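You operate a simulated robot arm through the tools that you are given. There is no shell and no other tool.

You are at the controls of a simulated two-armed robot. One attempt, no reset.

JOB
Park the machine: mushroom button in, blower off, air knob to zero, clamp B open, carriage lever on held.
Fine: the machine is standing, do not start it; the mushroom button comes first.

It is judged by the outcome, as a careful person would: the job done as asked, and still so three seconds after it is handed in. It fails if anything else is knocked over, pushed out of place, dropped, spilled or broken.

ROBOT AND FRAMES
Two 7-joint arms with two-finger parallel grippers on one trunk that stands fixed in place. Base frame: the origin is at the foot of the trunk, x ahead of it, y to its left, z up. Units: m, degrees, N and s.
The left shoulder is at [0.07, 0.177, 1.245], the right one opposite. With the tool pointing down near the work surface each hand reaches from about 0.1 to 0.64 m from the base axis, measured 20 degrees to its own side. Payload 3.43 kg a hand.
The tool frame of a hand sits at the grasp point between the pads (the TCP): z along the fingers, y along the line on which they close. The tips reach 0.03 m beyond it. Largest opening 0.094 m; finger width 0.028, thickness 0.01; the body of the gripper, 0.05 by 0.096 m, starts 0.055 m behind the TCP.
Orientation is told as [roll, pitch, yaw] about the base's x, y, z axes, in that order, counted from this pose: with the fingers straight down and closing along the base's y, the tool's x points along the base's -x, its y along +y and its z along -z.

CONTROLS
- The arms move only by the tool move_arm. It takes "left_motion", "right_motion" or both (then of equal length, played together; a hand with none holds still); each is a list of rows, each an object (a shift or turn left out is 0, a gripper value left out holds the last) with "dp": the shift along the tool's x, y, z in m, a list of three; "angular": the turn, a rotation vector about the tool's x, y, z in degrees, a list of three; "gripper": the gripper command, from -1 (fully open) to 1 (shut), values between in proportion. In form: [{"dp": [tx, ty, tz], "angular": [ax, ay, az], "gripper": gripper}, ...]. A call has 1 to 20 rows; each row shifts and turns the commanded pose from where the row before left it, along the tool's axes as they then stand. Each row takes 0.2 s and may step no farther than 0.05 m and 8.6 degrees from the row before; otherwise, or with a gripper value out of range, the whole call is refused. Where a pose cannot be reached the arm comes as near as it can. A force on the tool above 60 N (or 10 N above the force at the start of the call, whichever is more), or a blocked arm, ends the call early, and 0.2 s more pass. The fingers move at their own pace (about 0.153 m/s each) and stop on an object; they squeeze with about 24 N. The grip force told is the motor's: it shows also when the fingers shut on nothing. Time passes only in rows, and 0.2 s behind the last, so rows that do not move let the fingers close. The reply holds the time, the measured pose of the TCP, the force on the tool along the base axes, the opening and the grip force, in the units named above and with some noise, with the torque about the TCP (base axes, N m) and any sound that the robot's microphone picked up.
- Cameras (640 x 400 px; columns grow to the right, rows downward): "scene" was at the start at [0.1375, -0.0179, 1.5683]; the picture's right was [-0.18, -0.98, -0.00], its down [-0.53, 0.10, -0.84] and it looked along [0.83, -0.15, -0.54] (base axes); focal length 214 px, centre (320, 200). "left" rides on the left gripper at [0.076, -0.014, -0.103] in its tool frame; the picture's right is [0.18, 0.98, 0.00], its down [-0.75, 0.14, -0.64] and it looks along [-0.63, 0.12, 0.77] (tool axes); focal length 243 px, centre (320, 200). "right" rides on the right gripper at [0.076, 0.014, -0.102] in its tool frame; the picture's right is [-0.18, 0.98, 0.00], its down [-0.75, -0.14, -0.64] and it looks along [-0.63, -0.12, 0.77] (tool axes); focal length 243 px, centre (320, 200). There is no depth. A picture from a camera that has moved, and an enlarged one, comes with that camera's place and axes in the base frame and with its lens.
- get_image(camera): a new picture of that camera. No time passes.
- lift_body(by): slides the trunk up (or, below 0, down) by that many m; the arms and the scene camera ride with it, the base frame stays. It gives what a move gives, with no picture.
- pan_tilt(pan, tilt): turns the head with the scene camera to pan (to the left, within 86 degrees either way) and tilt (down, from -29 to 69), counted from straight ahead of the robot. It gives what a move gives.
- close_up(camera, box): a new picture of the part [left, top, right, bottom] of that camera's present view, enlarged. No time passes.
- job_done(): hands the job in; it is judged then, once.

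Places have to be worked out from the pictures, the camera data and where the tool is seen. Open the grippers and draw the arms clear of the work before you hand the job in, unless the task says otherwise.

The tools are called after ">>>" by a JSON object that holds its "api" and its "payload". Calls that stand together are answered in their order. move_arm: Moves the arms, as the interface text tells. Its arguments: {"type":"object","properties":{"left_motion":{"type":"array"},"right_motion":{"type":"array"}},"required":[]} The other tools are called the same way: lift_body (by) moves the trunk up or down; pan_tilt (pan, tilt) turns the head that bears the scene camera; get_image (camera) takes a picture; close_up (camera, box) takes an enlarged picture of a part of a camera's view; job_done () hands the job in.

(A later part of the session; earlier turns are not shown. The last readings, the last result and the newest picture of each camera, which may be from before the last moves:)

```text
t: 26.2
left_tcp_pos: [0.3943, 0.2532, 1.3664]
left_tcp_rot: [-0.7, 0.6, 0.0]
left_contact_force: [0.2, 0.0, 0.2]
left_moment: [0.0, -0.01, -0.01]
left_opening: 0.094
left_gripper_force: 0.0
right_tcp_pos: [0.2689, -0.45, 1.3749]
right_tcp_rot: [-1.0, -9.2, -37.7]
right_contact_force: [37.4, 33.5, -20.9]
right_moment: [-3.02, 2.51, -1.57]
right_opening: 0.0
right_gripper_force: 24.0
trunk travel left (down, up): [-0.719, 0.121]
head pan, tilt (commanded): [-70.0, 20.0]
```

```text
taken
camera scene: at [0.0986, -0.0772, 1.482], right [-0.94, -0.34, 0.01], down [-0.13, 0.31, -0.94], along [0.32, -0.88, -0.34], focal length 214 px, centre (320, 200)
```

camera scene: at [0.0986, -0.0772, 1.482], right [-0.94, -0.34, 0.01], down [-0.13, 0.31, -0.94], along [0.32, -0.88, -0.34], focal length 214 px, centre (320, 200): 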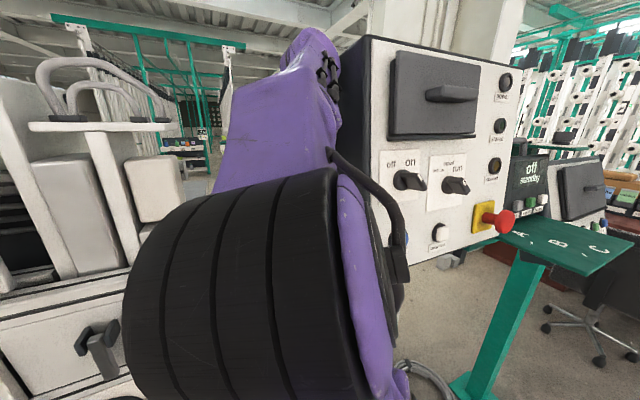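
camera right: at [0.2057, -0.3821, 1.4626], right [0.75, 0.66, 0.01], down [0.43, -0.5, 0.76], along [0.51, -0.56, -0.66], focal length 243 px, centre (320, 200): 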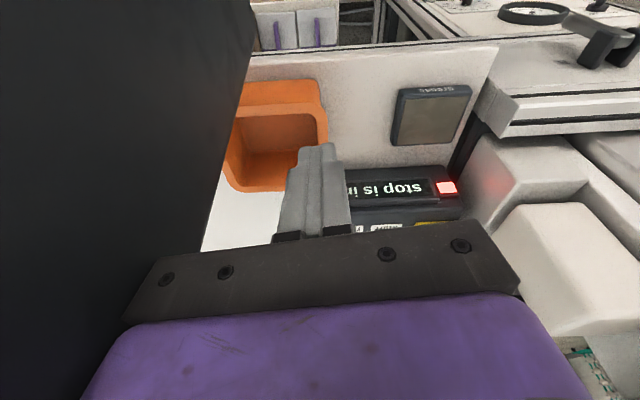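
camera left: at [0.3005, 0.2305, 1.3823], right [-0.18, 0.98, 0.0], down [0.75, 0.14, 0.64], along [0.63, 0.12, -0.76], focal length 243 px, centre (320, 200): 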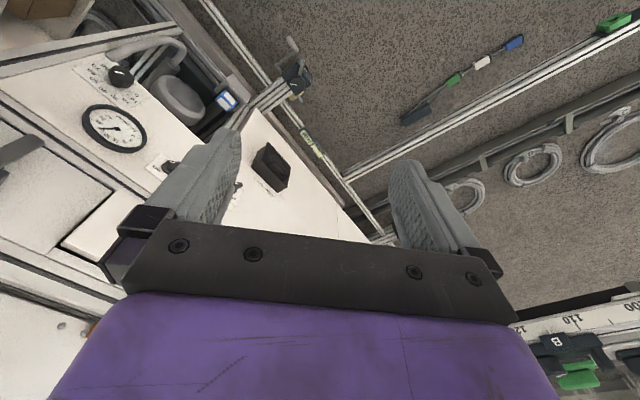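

The dark surface beside the right hand is the neighbouring cabinet's corner (it is fixed in the world in my earlier pictures): the gripper is leaning on it. I immediately move the right hand away from it toward +x,+y.

>>> {"api": "move_arm", "payload": {"right_motion": [{"dp": [0, 0.03, 0]}, {"dp": [0, 0.04, 0]}, {}]}}

>>> {"api": "get_image", "payload": {"camera": "scene"}}

>>> {"api": "get_image", "payload": {"camera": "right"}}

```text
t: 27.0
left_tcp_pos: [0.3789, 0.2452, 1.3728]
left_tcp_rot: [-0.3, -0.2, 0.2]
left_contact_force: [0.5, 0.3, 0.2]
left_moment: [0.0, 0.02, 0.0]
left_opening: 0.0939
left_gripper_force: 0.0
right_tcp_pos: [0.3074, -0.4281, 1.3902]
right_tcp_rot: [-0.2, -9.6, -37.9]
right_contact_force: [-0.2, -0.1, -0.2]
right_moment: [-0.03, 0.01, 0.01]
right_opening: 0.0001
right_gripper_force: 24.2
right hand out of reach, approached as far as the arm can: row 1, 2
trunk travel left (down, up): [-0.719, 0.121]
head pan, tilt (commanded): [-70.0, 20.0]
```

```text
taken
camera scene: at [0.0831, -0.087, 1.4826], right [-0.94, -0.34, 0.0], down [-0.12, 0.32, -0.94], along [0.32, -0.88, -0.34], focal length 214 px, centre (320, 200)
```

scene: 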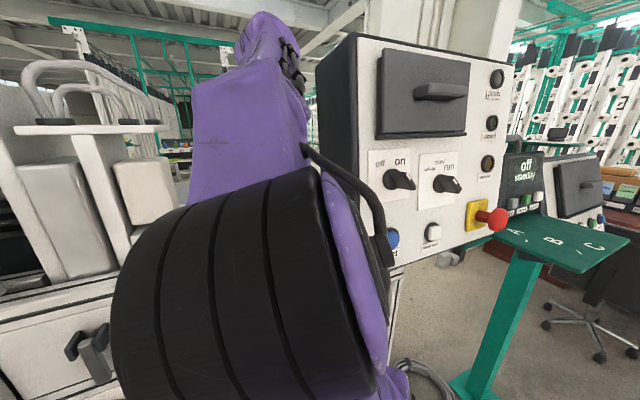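

```text
taken
camera right: at [0.2433, -0.3594, 1.4759], right [0.75, 0.66, 0.03], down [0.42, -0.5, 0.76], along [0.52, -0.56, -0.65], focal length 243 px, centre (320, 200)
```

right: 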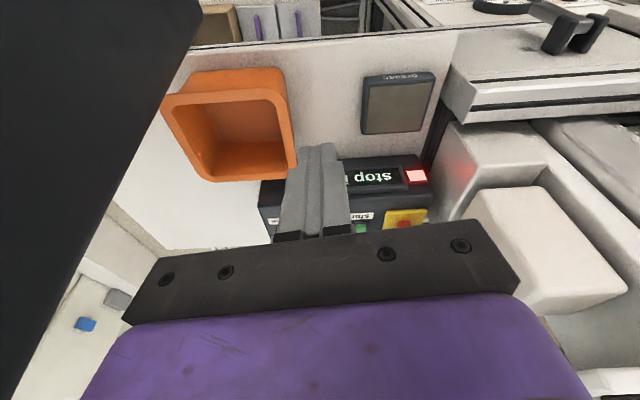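

Contact is released and forces are zero; the cabinet controls look unchanged. I bring the right hand to a relaxed parking pose nearer the body, away from both cabinet and table.

>>> {"api": "move_arm", "payload": {"right_motion": [{"dp": [0.034, 0.03, 0.02]}, {"dp": [0.034, 0.03, 0.03]}, {"dp": [0.0, 0.03, 0.03], "angular": [0, 8, 0]}, {"dp": [0, 0, 0.02], "angular": [0, 0, -7.6]}, {"angular": [0, 0, -7.6]}, {"angular": [0, 0, -7.6]}, {"angular": [0, 0, -7.6]}, {"angular": [0, 0, -7.6]}]}}

>>> {"api": "get_image", "payload": {"camera": "right"}}

>>> {"api": "close_up", "payload": {"camera": "scene", "box": [300, 20, 540, 270]}}

```text
refused: row 2 steps farther than a row can; nothing moved
```

```text
taken
camera right: at [0.2433, -0.3594, 1.4759], right [0.75, 0.66, 0.03], down [0.42, -0.5, 0.76], along [0.52, -0.56, -0.65], focal length 243 px, centre (320, 200)
```

right: 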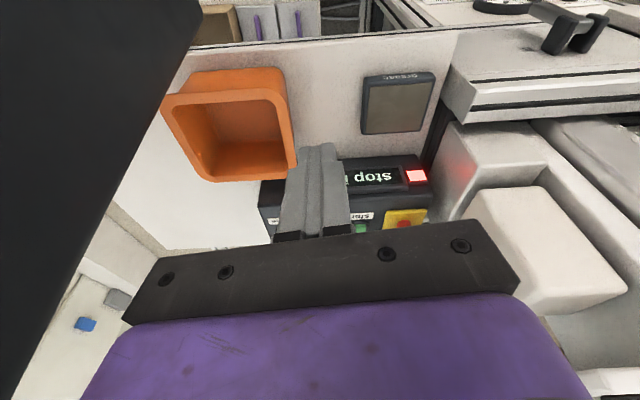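

```text
1.60 times, centred on (420, 145) of scene
camera zoom: at [0.0831, -0.087, 1.4826], right [-0.94, -0.34, 0.0], down [-0.12, 0.32, -0.94], along [0.32, -0.88, -0.34], focal length 343 px, centre (160, 288)
```

zoom: 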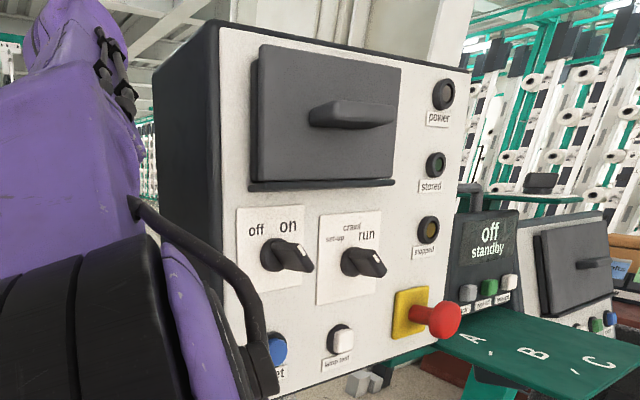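

The step was too large; the cabinet still shows the same switch positions. I repeat with smaller steps.

>>> {"api": "move_arm", "payload": {"right_motion": [{"dp": [0.02, 0.035, 0.015]}, {"dp": [0.025, 0.025, 0.025]}, {"dp": [0.025, 0.025, 0.025]}, {"dp": [0.01, 0.0, 0.03], "angular": [0, 8, 0]}, {"dp": [0, 0, 0.02], "angular": [0, 0, -7.6]}, {"angular": [0, 0, -7.6]}, {"angular": [0, 0, -7.6]}, {"angular": [0, 0, -7.6]}, {"angular": [0, 0, -7.6]}]}}

>>> {"api": "get_image", "payload": {"camera": "right"}}

>>> {"api": "pan_tilt", "payload": {"pan": -15, "tilt": 45}}

>>> {"api": "get_image", "payload": {"camera": "scene"}}

```text
t: 29.0
left_tcp_pos: [0.3773, 0.2438, 1.3745]
left_tcp_rot: [-0.2, -0.3, 0.0]
left_contact_force: [0.9, -0.1, 0.4]
left_moment: [0.02, 0.03, 0.0]
left_opening: 0.094
left_gripper_force: 0.1
right_tcp_pos: [0.3674, -0.3915, 1.3098]
right_tcp_rot: [-1.5, -1.2, 0.3]
right_contact_force: [-0.2, -0.4, -0.5]
right_moment: [0.0, 0.02, 0.0]
right_opening: 0.0001
right_gripper_force: 24.7
right hand out of reach, approached as far as the arm can: row 1, 2, 3
trunk travel left (down, up): [-0.719, 0.121]
head pan, tilt (commanded): [-70.0, 20.0]
```

```text
taken
camera right: at [0.2892, -0.3757, 1.4099], right [0.18, 0.98, -0.02], down [0.74, -0.12, 0.66], along [0.65, -0.14, -0.75], focal length 243 px, centre (320, 200)
```

right: 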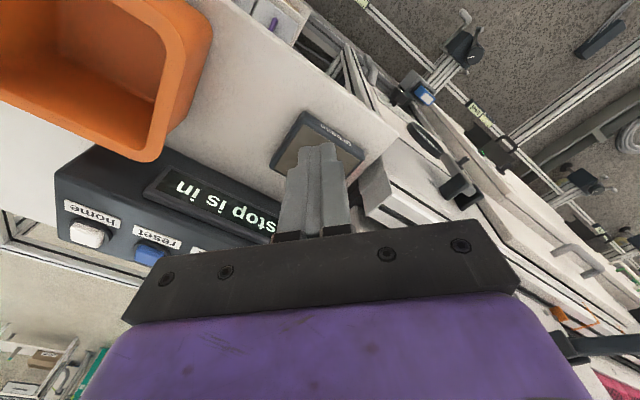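

```text
t: 30.2
left_tcp_pos: [0.3765, 0.2436, 1.3745]
left_tcp_rot: [-0.3, -0.2, 0.0]
left_contact_force: [-0.5, 0.1, 0.0]
left_moment: [0.0, 0.01, 0.01]
left_opening: 0.094
left_gripper_force: 0.1
right_tcp_pos: [0.3676, -0.3919, 1.3096]
right_tcp_rot: [-1.8, -1.1, 0.0]
right_contact_force: [-0.9, 0.0, -0.4]
right_moment: [0.0, -0.01, 0.01]
right_opening: 0.0001
right_gripper_force: 23.6
trunk travel left (down, up): [-0.719, 0.121]
head pan, tilt (commanded): [-15.0, 45.0]
```

```text
taken
camera scene: at [0.1283, -0.0223, 1.4439], right [-0.26, -0.97, 0.0], down [-0.68, 0.18, -0.71], along [0.68, -0.18, -0.71], focal length 214 px, centre (320, 200)
```

scene: 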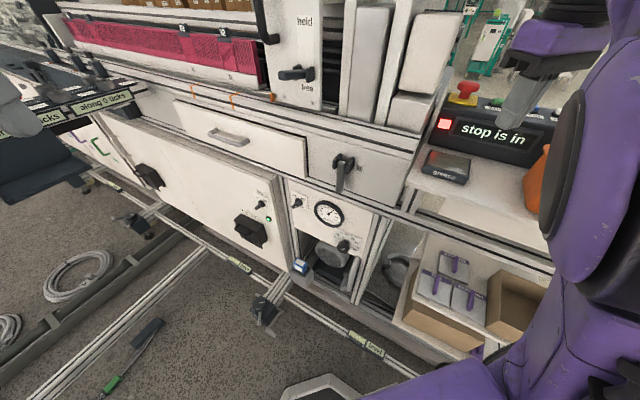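

The right hand is above the table at z 1.31 and free. I move it back and inward to about [0.26,-0.30].

>>> {"api": "move_arm", "payload": {"right_motion": [{"dp": [0.03, 0.03, 0]}, {"dp": [0.03, 0.03, 0]}, {"dp": [0.03, 0.03, 0]}, {"dp": [0.02, 0.0, 0]}, {}]}}

>>> {"api": "get_image", "payload": {"camera": "scene"}}

>>> {"api": "get_image", "payload": {"camera": "right"}}

```text
t: 31.4
left_tcp_pos: [0.377, 0.2438, 1.3743]
left_tcp_rot: [-0.2, -0.2, 0.0]
left_contact_force: [-0.1, 0.4, 1.0]
left_moment: [0.0, 0.01, 0.02]
left_opening: 0.0939
left_gripper_force: 0.0
right_tcp_pos: [0.3433, -0.3962, 1.3428]
right_tcp_rot: [-1.0, -1.2, 0.0]
right_contact_force: [-0.8, -0.5, -0.1]
right_moment: [0.0, 0.05, -0.03]
right_opening: 0.0
right_gripper_force: 24.0
right hand out of reach, approached as far as the arm can: row 1, 2, 3, 4
trunk travel left (down, up): [-0.719, 0.121]
head pan, tilt (commanded): [-15.0, 45.0]
```

```text
taken
camera scene: at [0.1286, -0.0221, 1.4438], right [-0.26, -0.97, 0.0], down [-0.68, 0.18, -0.71], along [0.68, -0.18, -0.71], focal length 214 px, centre (320, 200)
```

scene: 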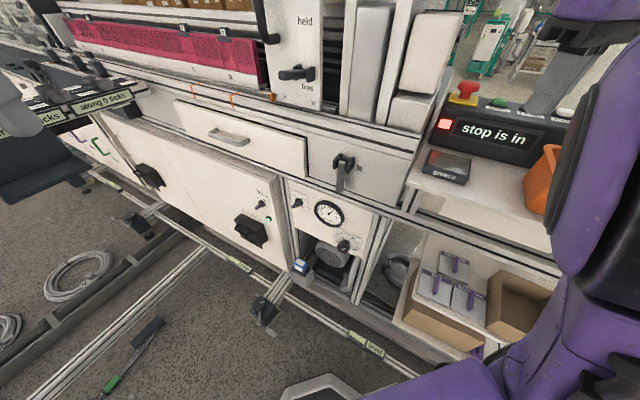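

```text
taken
camera right: at [0.2651, -0.3797, 1.4425], right [0.19, 0.98, -0.01], down [0.74, -0.13, 0.66], along [0.65, -0.13, -0.75], focal length 243 px, centre (320, 200)
```

right: 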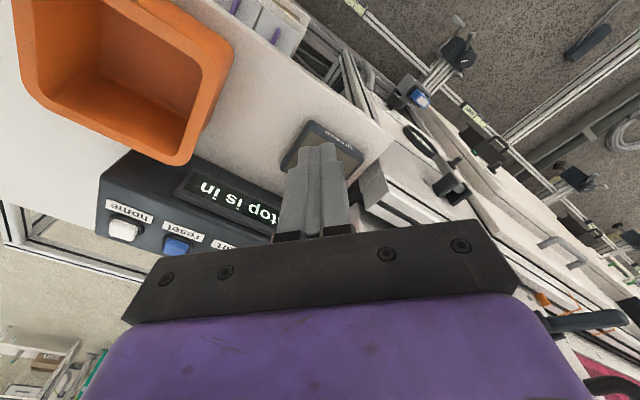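

The hand is at its folding limit at this height. I shift it toward +y and down (in front of the table, where the reach is better), keeping clear of the table edge.

>>> {"api": "move_arm", "payload": {"right_motion": [{"dp": [0, 0.04, 0.01]}, {"dp": [0, 0.04, 0.01]}, {"dp": [0, 0.04, 0.01]}, {"dp": [0.01, 0, 0.04]}, {"dp": [0.01, 0, 0.04]}, {"dp": [0.01, 0, 0.04]}, {"dp": [0.02, 0, 0.04]}]}}

>>> {"api": "get_image", "payload": {"camera": "scene"}}

>>> {"api": "get_image", "payload": {"camera": "right"}}

```text
t: 33.0
left_tcp_pos: [0.3776, 0.2425, 1.3752]
left_tcp_rot: [-0.2, -0.3, -0.1]
left_contact_force: [-0.2, 0.8, 1.0]
left_moment: [0.03, -0.02, -0.01]
left_opening: 0.0943
left_gripper_force: 0.2
right_tcp_pos: [0.4026, -0.3571, 1.2759]
right_tcp_rot: [-1.1, -0.3, 0.2]
right_contact_force: [0.2, -0.7, 1.4]
right_moment: [-0.02, -0.06, 0.04]
right_opening: 0.0
right_gripper_force: 23.7
right hand out of reach, approached as far as the arm can: row 1, 2, 3, 4, 5, 6, 7
trunk travel left (down, up): [-0.719, 0.121]
head pan, tilt (commanded): [-15.0, 45.0]
```

```text
taken
camera scene: at [0.128, -0.0232, 1.4439], right [-0.26, -0.97, 0.0], down [-0.68, 0.18, -0.71], along [0.68, -0.18, -0.71], focal length 214 px, centre (320, 200)
```

scene: 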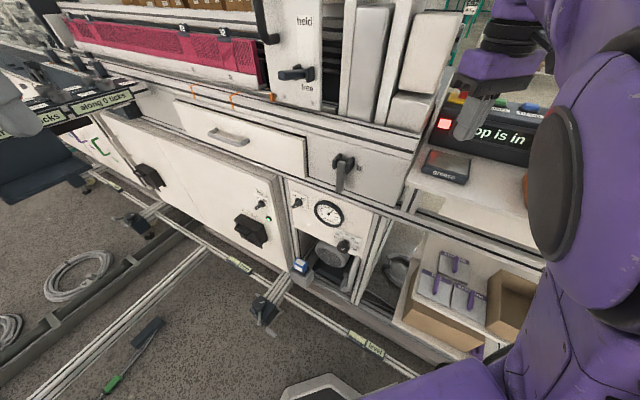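

```text
taken
camera right: at [0.3252, -0.3417, 1.3776], right [0.18, 0.98, -0.02], down [0.75, -0.13, 0.65], along [0.64, -0.13, -0.76], focal length 243 px, centre (320, 200)
```

right: 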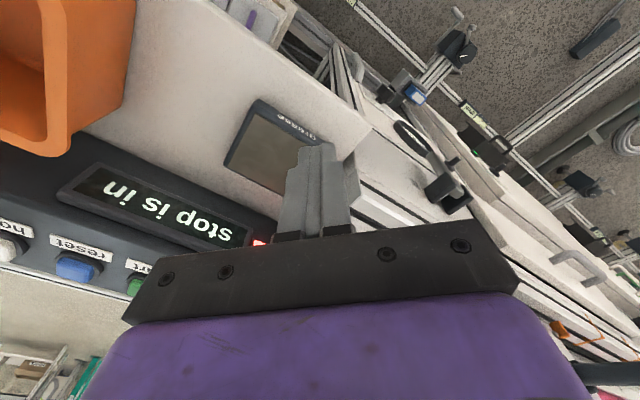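

I look at the right arm's posture from the head camera before deciding how to park it.

>>> {"api": "pan_tilt", "payload": {"pan": -55, "tilt": 35}}

>>> {"api": "get_image", "payload": {"camera": "scene"}}

>>> {"api": "get_image", "payload": {"camera": "left"}}

```text
t: 34.1
left_tcp_pos: [0.3774, 0.2441, 1.3734]
left_tcp_rot: [-0.2, -0.2, 0.0]
left_contact_force: [-1.2, -0.1, -0.4]
left_moment: [0.03, 0.04, 0.02]
left_opening: 0.0939
left_gripper_force: 0.0
right_tcp_pos: [0.4026, -0.3595, 1.2737]
right_tcp_rot: [-1.1, 0.1, -0.2]
right_contact_force: [0.3, 0.7, 0.1]
right_moment: [0.0, 0.0, 0.03]
right_opening: 0.0
right_gripper_force: 24.0
trunk travel left (down, up): [-0.719, 0.121]
head pan, tilt (commanded): [-55.0, 35.0]
```

```text
taken
camera scene: at [0.1003, -0.0732, 1.4587], right [-0.82, -0.57, 0.0], down [-0.33, 0.47, -0.82], along [0.47, -0.67, -0.57], focal length 214 px, centre (320, 200)
```

scene: 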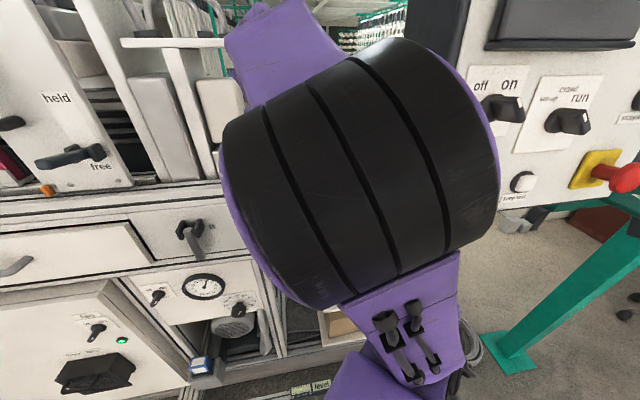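

```text
taken
camera left: at [0.3006, 0.231, 1.4762], right [-0.18, 0.98, 0.0], down [0.75, 0.14, 0.64], along [0.63, 0.12, -0.76], focal length 243 px, centre (320, 200)
```

left: 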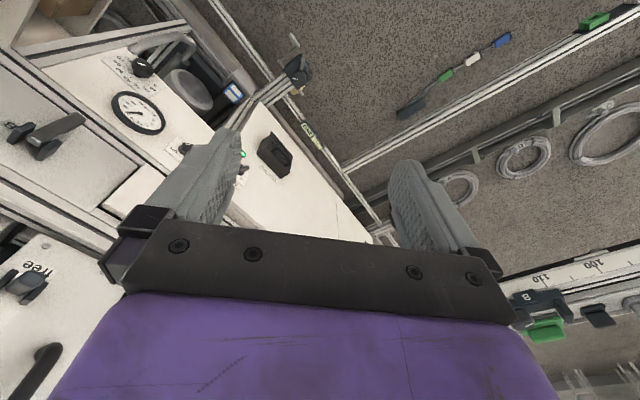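

The arm is in an elbow-up posture and at a local limit. I try moving the right hand sideways (+y) from here at constant height, over the free space in front of the machine.

>>> {"api": "move_arm", "payload": {"right_motion": [{"dp": [-0.01, 0.02, -0.01]}, {"dp": [0, 0.03, 0]}, {"dp": [0, 0.03, 0]}]}}

```text
t: 34.9
left_tcp_pos: [0.3768, 0.2446, 1.374]
left_tcp_rot: [-0.1, -0.3, -0.1]
left_contact_force: [0.0, -0.4, 0.1]
left_moment: [-0.01, -0.03, -0.02]
left_opening: 0.094
left_gripper_force: 0.0
right_tcp_pos: [0.4429, -0.2938, 1.2877]
right_tcp_rot: [-0.9, -1.0, -0.3]
right_contact_force: [-0.2, 0.5, -0.3]
right_moment: [-0.03, 0.02, 0.02]
right_opening: 0.0001
right_gripper_force: 23.3
right hand out of reach, approached as far as the arm can: row 1, 2, 3
trunk travel left (down, up): [-0.719, 0.121]
head pan, tilt (commanded): [-55.0, 35.0]
```

There seems to be an unreachable sphere of ~0.41 m around the shoulder with the tool down; to get below it I must go around outside. I route the right hand through the free space in front of the machine (~[0.47,-0.14]) and check the view.

>>> {"api": "move_arm", "payload": {"right_motion": [{"dp": [-0.01, 0.04, 0]}, {"dp": [-0.01, 0.04, 0]}, {"dp": [-0.01, 0.04, 0]}, {"dp": [0, 0.03, 0]}]}}

>>> {"api": "pan_tilt", "payload": {"pan": -15, "tilt": 45}}

>>> {"api": "get_image", "payload": {"camera": "scene"}}

>>> {"api": "get_image", "payload": {"camera": "right"}}

```text
t: 35.9
left_tcp_pos: [0.377, 0.2457, 1.3742]
left_tcp_rot: [-0.2, -0.2, 0.1]
left_contact_force: [-1.1, 0.2, -0.5]
left_moment: [-0.02, -0.01, 0.01]
left_opening: 0.094
left_gripper_force: 0.1
right_tcp_pos: [0.4805, -0.1498, 1.2863]
right_tcp_rot: [-0.7, -1.0, -0.6]
right_contact_force: [0.5, 0.3, -0.6]
right_moment: [-0.01, -0.01, 0.0]
right_opening: 0.0
right_gripper_force: 24.4
right hand out of reach, approached as far as the arm can: row 1
trunk travel left (down, up): [-0.719, 0.121]
head pan, tilt (commanded): [-55.0, 35.0]
```

```text
t: 37.0
left_tcp_pos: [0.377, 0.2448, 1.3731]
left_tcp_rot: [-0.2, -0.2, 0.0]
left_contact_force: [0.6, 0.2, 0.7]
left_moment: [-0.01, 0.02, -0.02]
left_opening: 0.094
left_gripper_force: 0.0
right_tcp_pos: [0.4795, -0.1482, 1.2881]
right_tcp_rot: [-0.6, -1.3, -0.1]
right_contact_force: [-0.8, 0.4, 0.6]
right_moment: [0.02, -0.01, 0.01]
right_opening: 0.0
right_gripper_force: 24.2
trunk travel left (down, up): [-0.719, 0.121]
head pan, tilt (commanded): [-15.0, 45.0]
```

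```text
taken
camera scene: at [0.1283, -0.0222, 1.4439], right [-0.26, -0.97, 0.0], down [-0.68, 0.18, -0.71], along [0.68, -0.18, -0.71], focal length 214 px, centre (320, 200)
```

scene: 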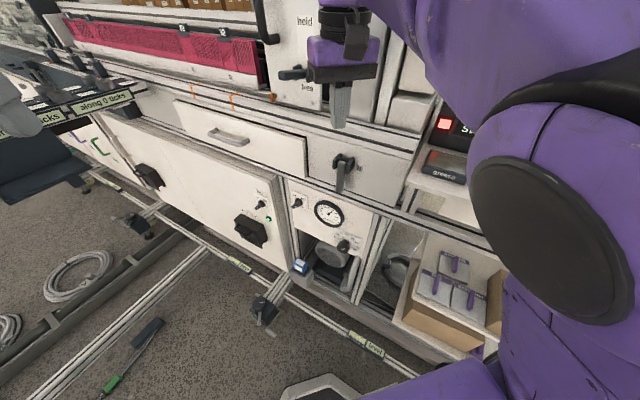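

```text
taken
camera right: at [0.401, -0.1334, 1.3876], right [0.19, 0.98, -0.01], down [0.74, -0.14, 0.66], along [0.65, -0.13, -0.75], focal length 243 px, centre (320, 200)
```

right: 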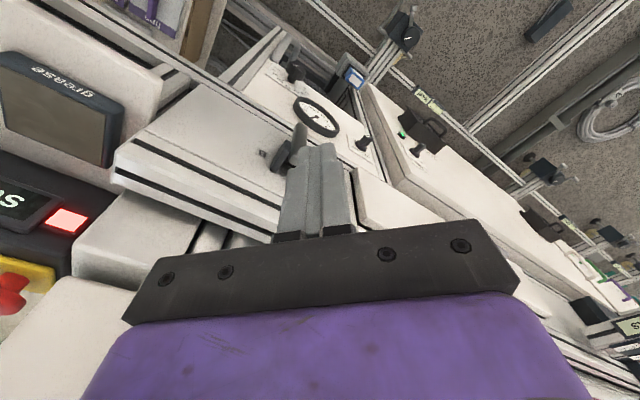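

The right hand now has free space below it in front of the machine (panel ≈15 cm farther in). I descend there and then draw it back toward the body.

>>> {"api": "move_arm", "payload": {"right_motion": [{"dp": [0, 0, 0.045]}, {"dp": [0, 0, 0.045]}, {"dp": [0, 0, 0.045]}, {"dp": [0, 0, 0.045]}, {"dp": [0, 0, 0.045]}, {"dp": [0, 0, 0.045]}, {"dp": [0.01, 0, 0.045]}, {"dp": [0.04, -0.01, 0.02]}, {"dp": [0.04, -0.01, 0.02]}, {"dp": [0.04, -0.01, 0]}, {"dp": [0.04, -0.01, 0]}, {"dp": [0.03, -0.01, 0]}]}}

>>> {"api": "get_image", "payload": {"camera": "scene"}}

>>> {"api": "get_image", "payload": {"camera": "right"}}

```text
t: 39.6
left_tcp_pos: [0.3781, 0.2431, 1.3737]
left_tcp_rot: [-0.2, -0.2, 0.0]
left_contact_force: [0.1, -1.3, -0.6]
left_moment: [-0.02, -0.01, -0.03]
left_opening: 0.094
left_gripper_force: 0.0
right_tcp_pos: [0.3621, -0.2689, 0.9621]
right_tcp_rot: [-1.4, -0.9, 0.3]
right_contact_force: [0.2, -0.5, 0.2]
right_moment: [0.01, 0.02, 0.0]
right_opening: 0.0002
right_gripper_force: 24.5
right hand out of reach, approached as far as the arm can: row 1, 6, 7, 8, 9, 11, 12
trunk travel left (down, up): [-0.719, 0.121]
head pan, tilt (commanded): [-15.0, 45.0]
```

```text
taken
camera scene: at [0.1293, -0.023, 1.4437], right [-0.26, -0.97, 0.0], down [-0.68, 0.18, -0.71], along [0.68, -0.18, -0.71], focal length 214 px, centre (320, 200)
```

scene: 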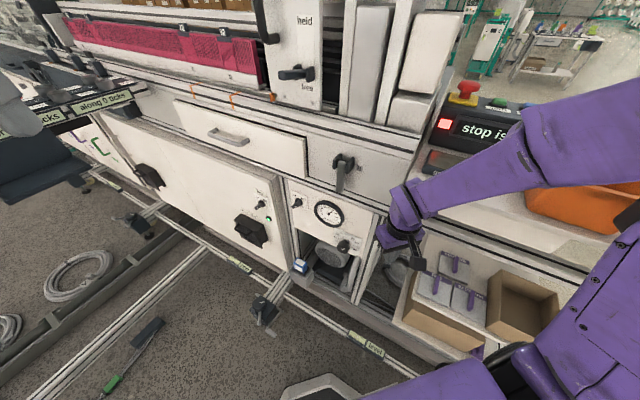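

```text
taken
camera right: at [0.284, -0.2523, 1.063], right [0.18, 0.98, -0.02], down [0.74, -0.12, 0.66], along [0.64, -0.14, -0.75], focal length 243 px, centre (320, 200)
```

right: 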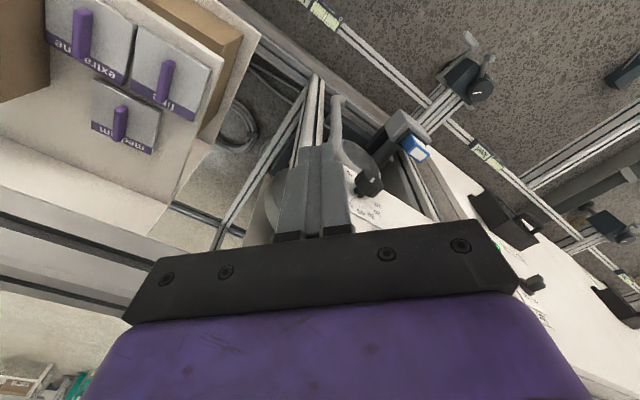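

The right hand is now low in front of the table but its forearm sweeps over the table edge. I check the elbow's clearance to the cabinet and orange bin.

>>> {"api": "pan_tilt", "payload": {"pan": -50, "tilt": 40}}

>>> {"api": "get_image", "payload": {"camera": "scene"}}

```text
t: 40.6
left_tcp_pos: [0.3771, 0.2431, 1.3741]
left_tcp_rot: [-0.2, -0.3, -0.1]
left_contact_force: [1.1, -0.8, -0.4]
left_moment: [-0.01, 0.03, 0.0]
left_opening: 0.094
left_gripper_force: 0.1
right_tcp_pos: [0.3619, -0.2686, 0.9636]
right_tcp_rot: [-1.7, -1.0, 0.3]
right_contact_force: [0.0, -0.7, 0.6]
right_moment: [0.0, -0.03, 0.04]
right_opening: 0.0001
right_gripper_force: 23.8
trunk travel left (down, up): [-0.719, 0.121]
head pan, tilt (commanded): [-50.0, 40.0]
```

```text
taken
camera scene: at [0.1046, -0.0664, 1.4511], right [-0.77, -0.64, 0.0], down [-0.41, 0.49, -0.77], along [0.49, -0.59, -0.64], focal length 214 px, centre (320, 200)
```

scene: 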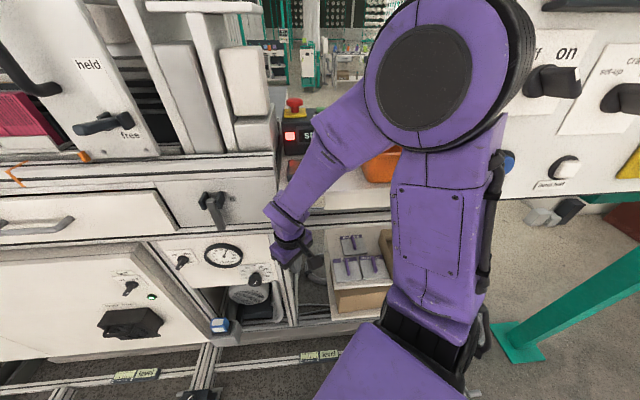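

The elbow is up near the head and the forearm stays in front of the table edge; fine. I zoom on long rails in this view to pin down the machine's yaw, and read the panel.

>>> {"api": "close_up", "payload": {"camera": "scene", "box": [0, 130, 290, 311]}}

>>> {"api": "close_up", "payload": {"camera": "scene", "box": [150, 230, 290, 318]}}

>>> {"api": "close_up", "payload": {"camera": "scene", "box": [50, 40, 250, 165]}}

```text
2.21 times, centred on (145, 220) of scene
camera zoom: at [0.1046, -0.0664, 1.4511], right [-0.77, -0.64, 0.0], down [-0.41, 0.49, -0.77], along [0.49, -0.59, -0.64], focal length 473 px, centre (706, 155)
```

zoom: 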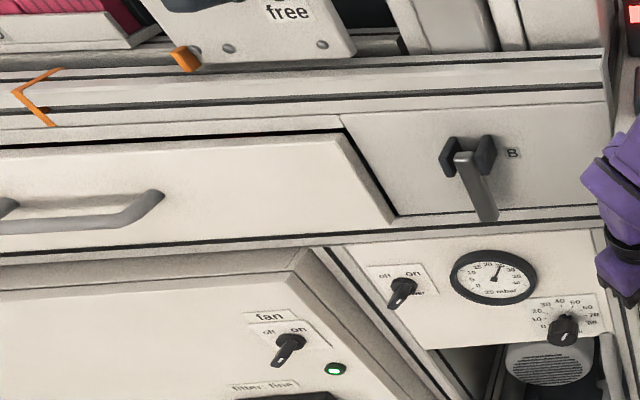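

```text
4.55 times, centred on (220, 274) of scene
camera zoom: at [0.1046, -0.0664, 1.4511], right [-0.77, -0.64, 0.0], down [-0.41, 0.49, -0.77], along [0.49, -0.59, -0.64], focal length 975 px, centre (774, -136)
```

zoom: 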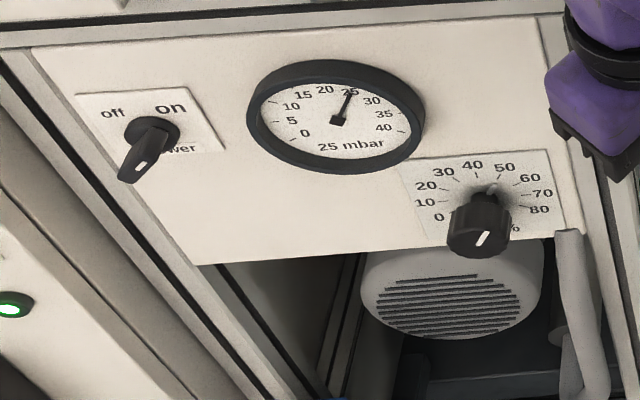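

```text
3.20 times, centred on (150, 102) of scene
camera zoom: at [0.1046, -0.0664, 1.4511], right [-0.77, -0.64, 0.0], down [-0.41, 0.49, -0.77], along [0.49, -0.59, -0.64], focal length 686 px, centre (864, 512)
```

zoom: 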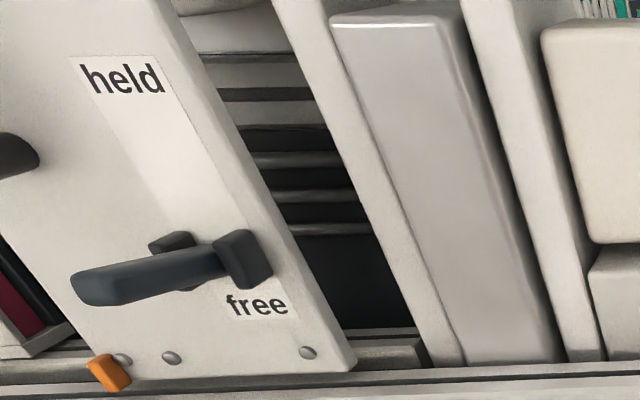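

The rails give a machine yaw of 45° (inward direction [0.707,-0.707]); blower switch ≈[0.689,-0.092,0.873], air knob ≈[0.545,-0.229,0.738]. I bring the left hand out, down and yaw it to -45° in the free space in front of the machine.

>>> {"api": "move_arm", "payload": {"left_motion": [{"dp": [-0.025, -0.03, 0.01]}, {"dp": [-0.025, -0.03, 0.01]}, {"dp": [-0.025, -0.03, 0.01]}, {"dp": [-0.025, -0.03, 0.01]}, {"dp": [0, 0, 0.045], "angular": [0, 0, 7.5]}, {"dp": [0, 0, 0.045], "angular": [0, 0, 7.5]}, {"dp": [0, 0, 0.045], "angular": [0, 0, 7.5]}, {"dp": [0, 0, 0.045], "angular": [0, 0, 7.5]}, {"dp": [0, 0, 0.045], "angular": [0, 0, 7.5]}, {"dp": [0, 0, 0.045], "angular": [0, 0, 7.5]}, {"dp": [0, 0, 0.045]}, {"dp": [0, 0, 0.045]}]}}

>>> {"api": "pan_tilt", "payload": {"pan": -20, "tilt": 45}}

>>> {"api": "get_image", "payload": {"camera": "scene"}}

>>> {"api": "get_image", "payload": {"camera": "left"}}

```text
t: 43.2
left_tcp_pos: [0.4794, 0.1208, 0.977]
left_tcp_rot: [0.0, -0.3, -45.0]
left_contact_force: [-0.6, -0.7, 1.0]
left_moment: [0.01, 0.01, 0.02]
left_opening: 0.094
left_gripper_force: 0.2
right_tcp_pos: [0.3618, -0.2691, 0.9631]
right_tcp_rot: [-1.5, -0.8, 0.4]
right_contact_force: [-0.6, 0.0, 0.1]
right_moment: [-0.01, -0.02, 0.0]
right_opening: 0.0001
right_gripper_force: 23.5
trunk travel left (down, up): [-0.719, 0.121]
head pan, tilt (commanded): [-50.0, 40.0]
```

```text
t: 44.1
left_tcp_pos: [0.4791, 0.1203, 0.9775]
left_tcp_rot: [0.0, -0.4, -45.0]
left_contact_force: [-1.0, -0.1, 1.0]
left_moment: [0.0, 0.03, 0.01]
left_opening: 0.0939
left_gripper_force: 0.1
right_tcp_pos: [0.3622, -0.2677, 0.9638]
right_tcp_rot: [-1.6, -1.0, 0.2]
right_contact_force: [-0.1, 0.5, 0.2]
right_moment: [-0.03, 0.02, -0.01]
right_opening: 0.0001
right_gripper_force: 24.0
trunk travel left (down, up): [-0.719, 0.121]
head pan, tilt (commanded): [-20.0, 45.0]
```

```text
taken
camera scene: at [0.1262, -0.0292, 1.4439], right [-0.34, -0.94, 0.0], down [-0.66, 0.24, -0.71], along [0.66, -0.24, -0.71], focal length 214 px, centre (320, 200)
```

scene: 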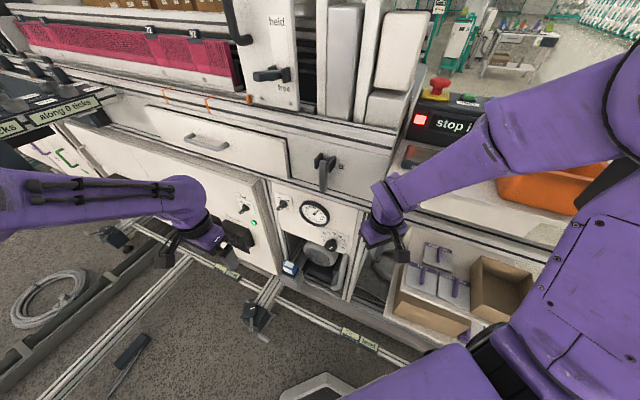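

```text
taken
camera left: at [0.4138, 0.1657, 1.0801], right [0.56, 0.83, 0.0], down [0.63, -0.43, 0.65], along [0.53, -0.37, -0.76], focal length 243 px, centre (320, 200)
```

left: 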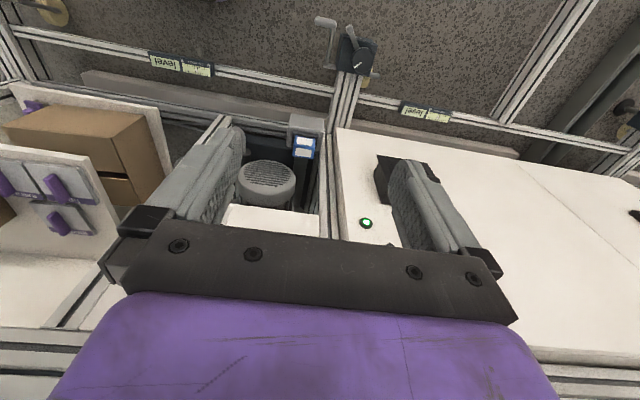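

The left hand is aligned with the machine. Now I tilt it forward to horizontal while advancing toward a stand-off ~12 cm in front of the blower switch.

>>> {"api": "move_arm", "payload": {"left_motion": [{"dp": [-0.0163, 0, 0.009], "angular": [0, -8, 0]}, {"dp": [-0.0149, 0, 0.0112], "angular": [0, -8, 0]}, {"dp": [-0.0132, 0, 0.0132], "angular": [0, -8, 0]}, {"dp": [-0.0112, 0, 0.0148], "angular": [0, -8, 0]}, {"dp": [-0.009, 0, 0.0162], "angular": [0, -8, 0]}, {"dp": [-0.0067, 0, 0.0174], "angular": [0, -8, 0]}, {"dp": [-0.0042, 0, 0.0181], "angular": [0, -8, 0]}, {"dp": [-0.0016, 0, 0.0185], "angular": [0, -8, 0]}, {"dp": [0.001, 0, 0.0186], "angular": [0, -8, 0]}, {"dp": [0.0036, 0, 0.0183], "angular": [0, -8, 0]}, {"dp": [0.0061, 0, 0.0177], "angular": [0, -8, 0]}]}}

>>> {"api": "get_image", "payload": {"camera": "scene"}}

>>> {"api": "get_image", "payload": {"camera": "left"}}

```text
t: 46.5
left_tcp_pos: [0.6072, -0.006, 0.8771]
left_tcp_rot: [0.5, -88.4, -45.5]
left_contact_force: [0.6, -0.1, -0.8]
left_moment: [0.02, -0.02, 0.0]
left_opening: 0.0938
left_gripper_force: 0.1
right_tcp_pos: [0.3619, -0.269, 0.9635]
right_tcp_rot: [-1.5, -0.9, 0.3]
right_contact_force: [0.0, -0.1, 0.9]
right_moment: [0.0, 0.0, -0.04]
right_opening: 0.0002
right_gripper_force: 23.8
trunk travel left (down, up): [-0.719, 0.121]
head pan, tilt (commanded): [-20.0, 45.0]
```

```text
taken
camera scene: at [0.1273, -0.0296, 1.4438], right [-0.34, -0.94, 0.0], down [-0.67, 0.24, -0.71], along [0.66, -0.24, -0.71], focal length 214 px, centre (320, 200)
```

scene: 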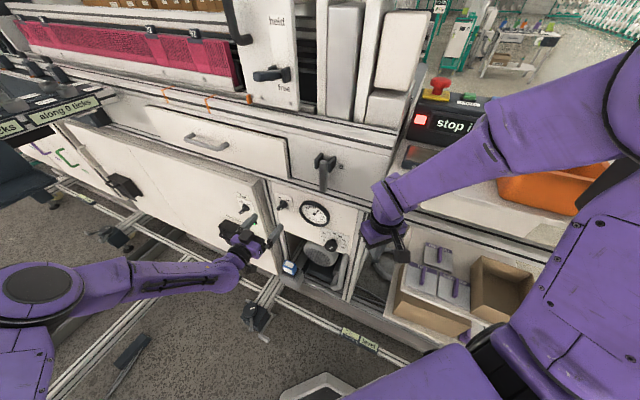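

```text
taken
camera left: at [0.5227, 0.0603, 0.8038], right [0.69, 0.7, -0.18], down [-0.34, 0.54, 0.77], along [0.64, -0.47, 0.61], focal length 243 px, centre (320, 200)
```

left: 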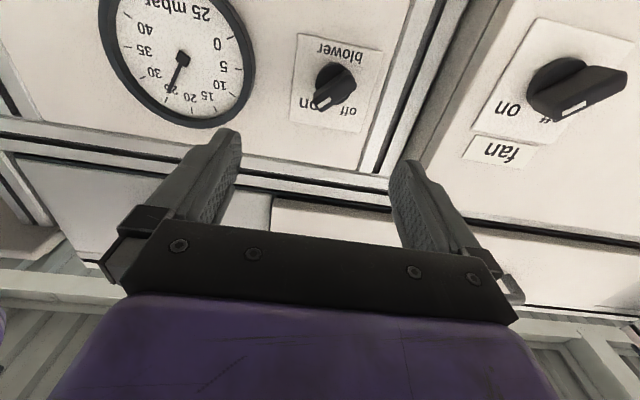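

The label reads "blower", with the handle's white mark toward "on". I zoom to see the handle shape and exact place.

>>> {"api": "close_up", "payload": {"camera": "left", "box": [280, 30, 400, 130]}}

>>> {"api": "close_up", "payload": {"camera": "scene", "box": [220, 180, 380, 280]}}

```text
4.00 times, centred on (340, 80) of left
camera zoom: at [0.5227, 0.0603, 0.8038], right [0.69, 0.7, -0.18], down [-0.34, 0.54, 0.77], along [0.64, -0.47, 0.61], focal length 970 px, centre (240, 680)
```

zoom: 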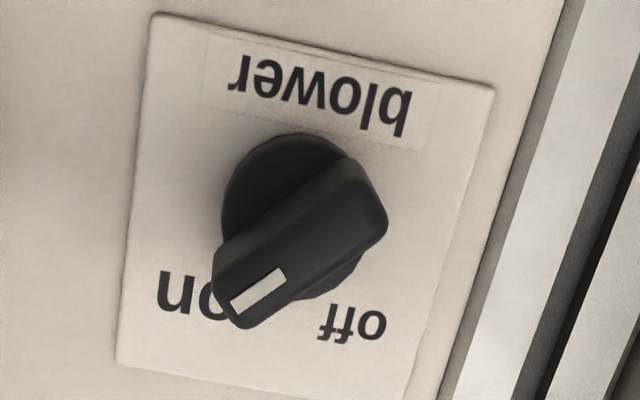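

```text
4.00 times, centred on (300, 230) of scene
camera zoom: at [0.1273, -0.0296, 1.4438], right [-0.34, -0.94, 0.0], down [-0.67, 0.24, -0.71], along [0.66, -0.24, -0.71], focal length 858 px, centre (400, 80)
```

zoom: 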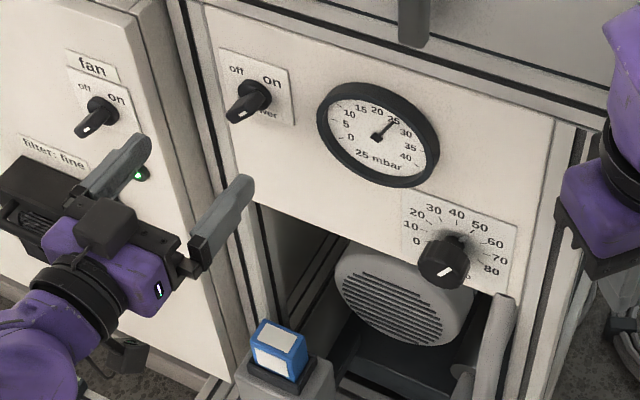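

The handle bar points about 30° right of vertical ("on"), so "off" is ~60° counter-clockwise. Bar centre ≈[0.700,-0.082,0.856]. I align: shift 12 mm left, 21 mm down, roll +30° so the fingers straddle the bar, narrow the opening, and approach halfway.

>>> {"api": "move_arm", "payload": {"left_motion": [{"dp": [0.021, 0.012, 0], "angular": [0, -1.6, 0], "gripper": 0.2}, {"angular": [0, 0, 7.5]}, {"angular": [0, 0, 7.5]}, {"angular": [0, 0, 7.5]}, {"angular": [0, 0, 7.5]}, {"dp": [0, 0, 0.025]}, {"dp": [0, 0, 0.025]}, {}]}}

>>> {"api": "get_image", "payload": {"camera": "left"}}

>>> {"api": "close_up", "payload": {"camera": "scene", "box": [220, 180, 380, 280]}}

```text
t: 48.3
left_tcp_pos: [0.6494, -0.0313, 0.8561]
left_tcp_rot: [89.8, -60.1, -134.8]
left_contact_force: [0.4, 0.7, 0.1]
left_moment: [0.01, 0.02, 0.01]
left_opening: 0.0376
left_gripper_force: 0.0
right_tcp_pos: [0.3613, -0.2673, 0.9641]
right_tcp_rot: [-1.6, -1.1, 0.2]
right_contact_force: [-0.4, 0.1, 0.6]
right_moment: [0.02, 0.0, 0.03]
right_opening: 0.0001
right_gripper_force: 24.1
trunk travel left (down, up): [-0.719, 0.121]
head pan, tilt (commanded): [-20.0, 45.0]
```

```text
taken
camera left: at [0.5952, 0.0607, 0.7834], right [0.67, 0.67, 0.33], down [-0.63, 0.27, 0.72], along [0.39, -0.69, 0.6], focal length 243 px, centre (320, 200)
```

left: 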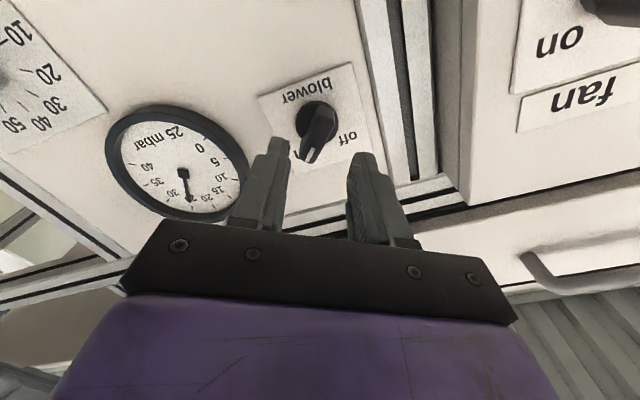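

```text
4.00 times, centred on (300, 230) of scene
camera zoom: at [0.1259, -0.0284, 1.4439], right [-0.34, -0.94, 0.0], down [-0.66, 0.24, -0.71], along [0.66, -0.24, -0.71], focal length 858 px, centre (400, 80)
```

zoom: 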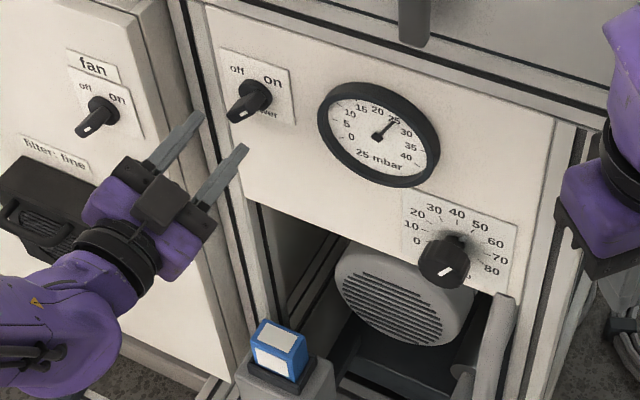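

Roll alignment looks right. I zoom to check centring of the bar between the fingers.

>>> {"api": "close_up", "payload": {"camera": "left", "box": [240, 70, 400, 200]}}

```text
3.08 times, centred on (320, 135) of left
camera zoom: at [0.5952, 0.0607, 0.7834], right [0.67, 0.67, 0.33], down [-0.63, 0.27, 0.72], along [0.39, -0.69, 0.6], focal length 746 px, centre (320, 400)
```

zoom: 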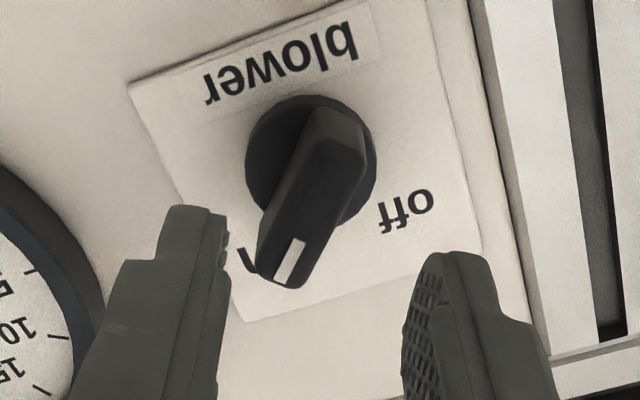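

The bar is rotated ~13° further than my roll (so "on" is ≈+43°). I add that roll, correct 2 mm, and approach so the fingers straddle the bar.

>>> {"api": "move_arm", "payload": {"left_motion": [{"dp": [-0.002, -0.002, 0], "angular": [0, 0, 6.5]}, {"angular": [0, 0, 6.5]}, {"dp": [0, 0, 0.02]}, {"dp": [0, 0, 0.02]}, {}]}}

>>> {"api": "close_up", "payload": {"camera": "left", "box": [200, 70, 440, 220]}}

>>> {"api": "close_up", "payload": {"camera": "scene", "box": [220, 180, 380, 280]}}

```text
t: 49.5
left_tcp_pos: [0.6747, -0.0625, 0.8565]
left_tcp_rot: [89.9, -46.9, -134.9]
left_contact_force: [-0.2, 0.2, 0.0]
left_moment: [0.04, -0.05, 0.01]
left_opening: 0.0377
left_gripper_force: 0.1
right_tcp_pos: [0.3605, -0.2682, 0.9641]
right_tcp_rot: [-1.8, -1.0, 0.2]
right_contact_force: [0.1, 0.5, -0.6]
right_moment: [0.01, 0.01, 0.0]
right_opening: 0.0003
right_gripper_force: 24.2
trunk travel left (down, up): [-0.719, 0.121]
head pan, tilt (commanded): [-20.0, 45.0]
```

```text
2.67 times, centred on (320, 145) of left
camera zoom: at [0.6318, 0.0414, 0.7914], right [0.6, 0.6, 0.54], down [-0.74, 0.16, 0.65], along [0.3, -0.79, 0.54], focal length 647 px, centre (320, 347)
```

zoom: 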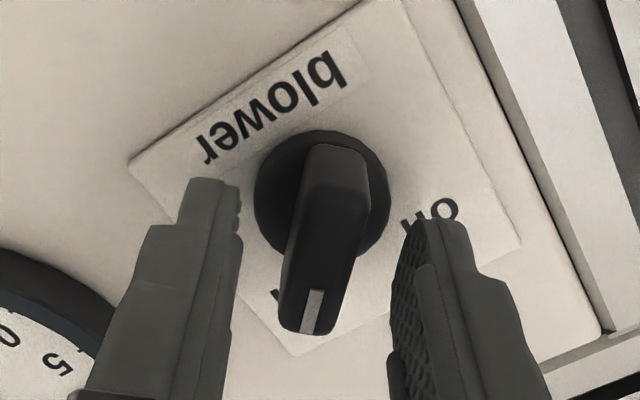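

```text
4.00 times, centred on (300, 230) of scene
camera zoom: at [0.1261, -0.0287, 1.4439], right [-0.34, -0.94, 0.0], down [-0.66, 0.24, -0.71], along [0.66, -0.24, -0.71], focal length 858 px, centre (400, 80)
```

zoom: 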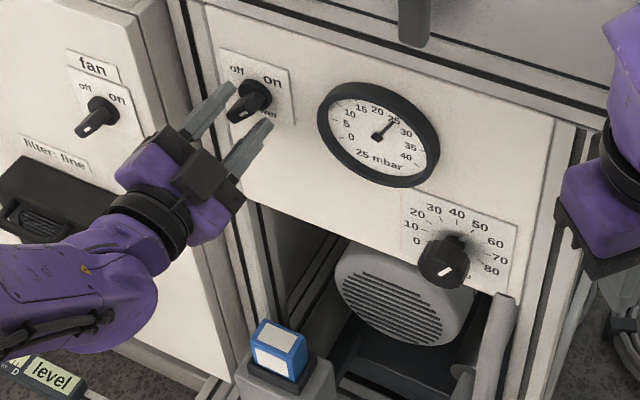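

The bar sits centred between the fingers. I advance 16 mm more and close on it.

>>> {"api": "move_arm", "payload": {"left_motion": [{"dp": [0, 0, 0.008]}, {"dp": [0, 0, 0.008]}, {"gripper": 1}, {"gripper": 1}, {"gripper": 1}]}}

>>> {"api": "close_up", "payload": {"camera": "left", "box": [200, 70, 440, 220]}}

```text
t: 50.7
left_tcp_pos: [0.6865, -0.0729, 0.8571]
left_tcp_rot: [89.8, -46.9, -134.8]
left_contact_force: [-2.1, 3.7, 0.5]
left_moment: [-0.02, 0.01, 0.05]
left_opening: 0.0328
left_gripper_force: 45.2
right_tcp_pos: [0.3622, -0.2686, 0.9636]
right_tcp_rot: [-1.6, -0.9, 0.3]
right_contact_force: [-0.5, 0.7, 0.2]
right_moment: [-0.01, -0.01, 0.04]
right_opening: 0.0001
right_gripper_force: 24.0
trunk travel left (down, up): [-0.719, 0.121]
head pan, tilt (commanded): [-20.0, 45.0]
```

```text
2.67 times, centred on (320, 145) of left
camera zoom: at [0.6431, 0.0305, 0.7912], right [0.6, 0.6, 0.54], down [-0.74, 0.16, 0.65], along [0.3, -0.79, 0.54], focal length 647 px, centre (320, 347)
```

zoom: 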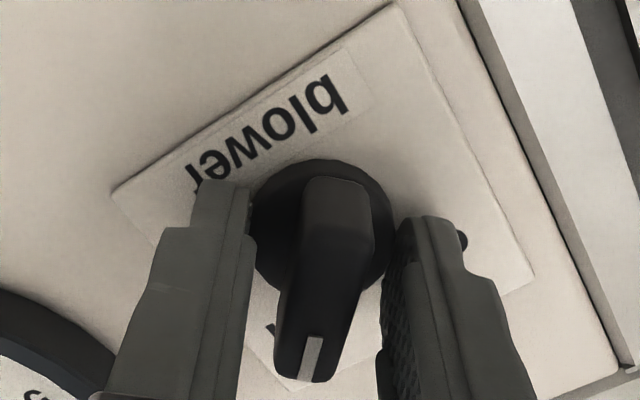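

The fingers closed on the 33 mm round base rather than the bar (opening 0.0328). I reopen, back out ~8 mm and try again so only the bar is gripped.

>>> {"api": "move_arm", "payload": {"left_motion": [{"gripper": 0.2}, {"gripper": 0.2}, {"dp": [0, 0, -0.008]}, {"gripper": 1}, {"gripper": 1}, {"gripper": 1}]}}

>>> {"api": "close_up", "payload": {"camera": "left", "box": [200, 70, 440, 220]}}

```text
t: 52.1
left_tcp_pos: [0.6812, -0.0674, 0.8539]
left_tcp_rot: [89.8, -47.1, -134.8]
left_contact_force: [3.8, 0.6, 0.7]
left_moment: [-0.01, -0.02, 0.06]
left_opening: 0.0275
left_gripper_force: 45.3
right_tcp_pos: [0.3619, -0.2681, 0.9633]
right_tcp_rot: [-1.6, -0.9, 0.4]
right_contact_force: [0.1, -0.5, 0.3]
right_moment: [-0.03, 0.0, 0.0]
right_opening: 0.0001
right_gripper_force: 23.8
trunk travel left (down, up): [-0.719, 0.121]
head pan, tilt (commanded): [-20.0, 45.0]
```

```text
2.67 times, centred on (320, 145) of left
camera zoom: at [0.6384, 0.0363, 0.7904], right [0.6, 0.6, 0.54], down [-0.74, 0.16, 0.65], along [0.3, -0.79, 0.54], focal length 647 px, centre (320, 347)
```

zoom: 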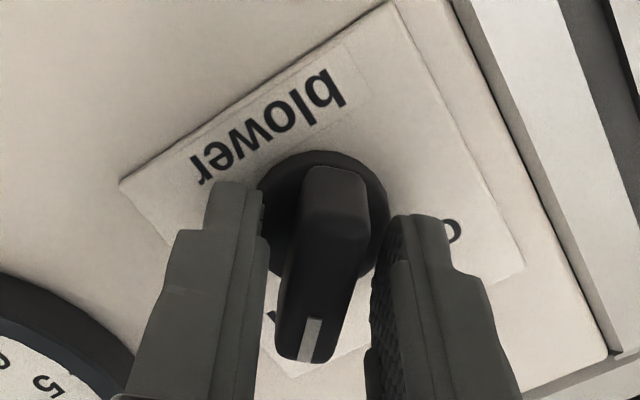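

Opening 0.0275 – still biting the bezel's edge. I back out another 8 mm and retry.

>>> {"api": "move_arm", "payload": {"left_motion": [{"gripper": 0.2}, {"gripper": 0.2}, {"dp": [0, 0, -0.008]}, {"gripper": 1}, {"gripper": 1}, {"gripper": 1}]}}

>>> {"api": "close_up", "payload": {"camera": "left", "box": [200, 70, 440, 220]}}

```text
t: 53.5
left_tcp_pos: [0.6766, -0.0609, 0.8557]
left_tcp_rot: [89.9, -47.0, -134.8]
left_contact_force: [2.2, 1.6, 3.2]
left_moment: [0.51, 0.53, 0.92]
left_opening: 0.0137
left_gripper_force: 45.4
right_tcp_pos: [0.362, -0.2683, 0.9633]
right_tcp_rot: [-1.6, -1.0, 0.1]
right_contact_force: [0.8, -0.1, -0.2]
right_moment: [0.01, -0.01, 0.02]
right_opening: 0.0001
right_gripper_force: 24.2
trunk travel left (down, up): [-0.719, 0.121]
head pan, tilt (commanded): [-20.0, 45.0]
```

```text
2.67 times, centred on (320, 145) of left
camera zoom: at [0.6327, 0.0423, 0.7901], right [0.6, 0.6, 0.54], down [-0.74, 0.16, 0.65], along [0.3, -0.79, 0.54], focal length 647 px, centre (320, 347)
```

zoom: 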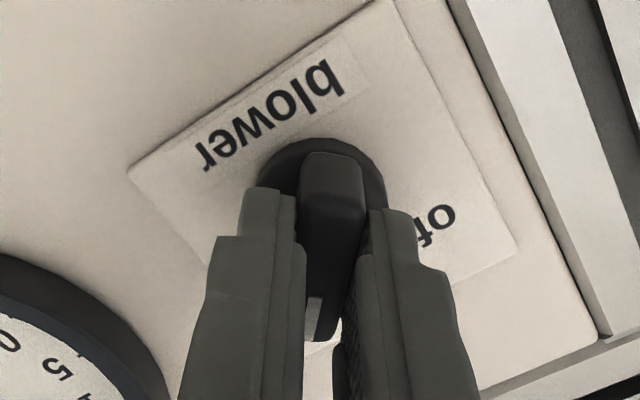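

Now the bar itself is gripped (13.7 mm). I turn it counter-clockwise toward "off" in steps.

>>> {"api": "move_arm", "payload": {"left_motion": [{"angular": [0, 0, -8]}, {"angular": [0, 0, -8]}, {"angular": [0, 0, -8]}, {"angular": [0, 0, -8]}, {"angular": [0, 0, -8]}, {"angular": [0, 0, -8]}]}}

>>> {"api": "close_up", "payload": {"camera": "left", "box": [200, 70, 440, 220]}}

```text
t: 54.9
left_tcp_pos: [0.6768, -0.061, 0.8554]
left_tcp_rot: [-89.2, -84.8, 44.1]
left_contact_force: [1.9, 3.5, -0.4]
left_moment: [-0.16, -0.2, 0.01]
left_opening: 0.0136
left_gripper_force: 45.0
right_tcp_pos: [0.3623, -0.2692, 0.9635]
right_tcp_rot: [-1.6, -0.9, 0.2]
right_contact_force: [0.1, -0.7, -0.4]
right_moment: [0.01, 0.01, 0.0]
right_opening: 0.0
right_gripper_force: 23.8
trunk travel left (down, up): [-0.719, 0.121]
head pan, tilt (commanded): [-20.0, 45.0]
heard: click
```

```text
2.67 times, centred on (320, 145) of left
camera zoom: at [0.5884, -0.0019, 0.7809], right [0.68, 0.68, -0.27], down [-0.31, 0.6, 0.74], along [0.67, -0.42, 0.62], focal length 647 px, centre (320, 347)
```

zoom: 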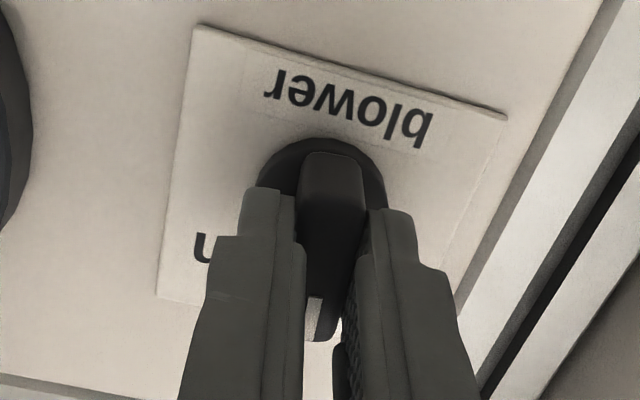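

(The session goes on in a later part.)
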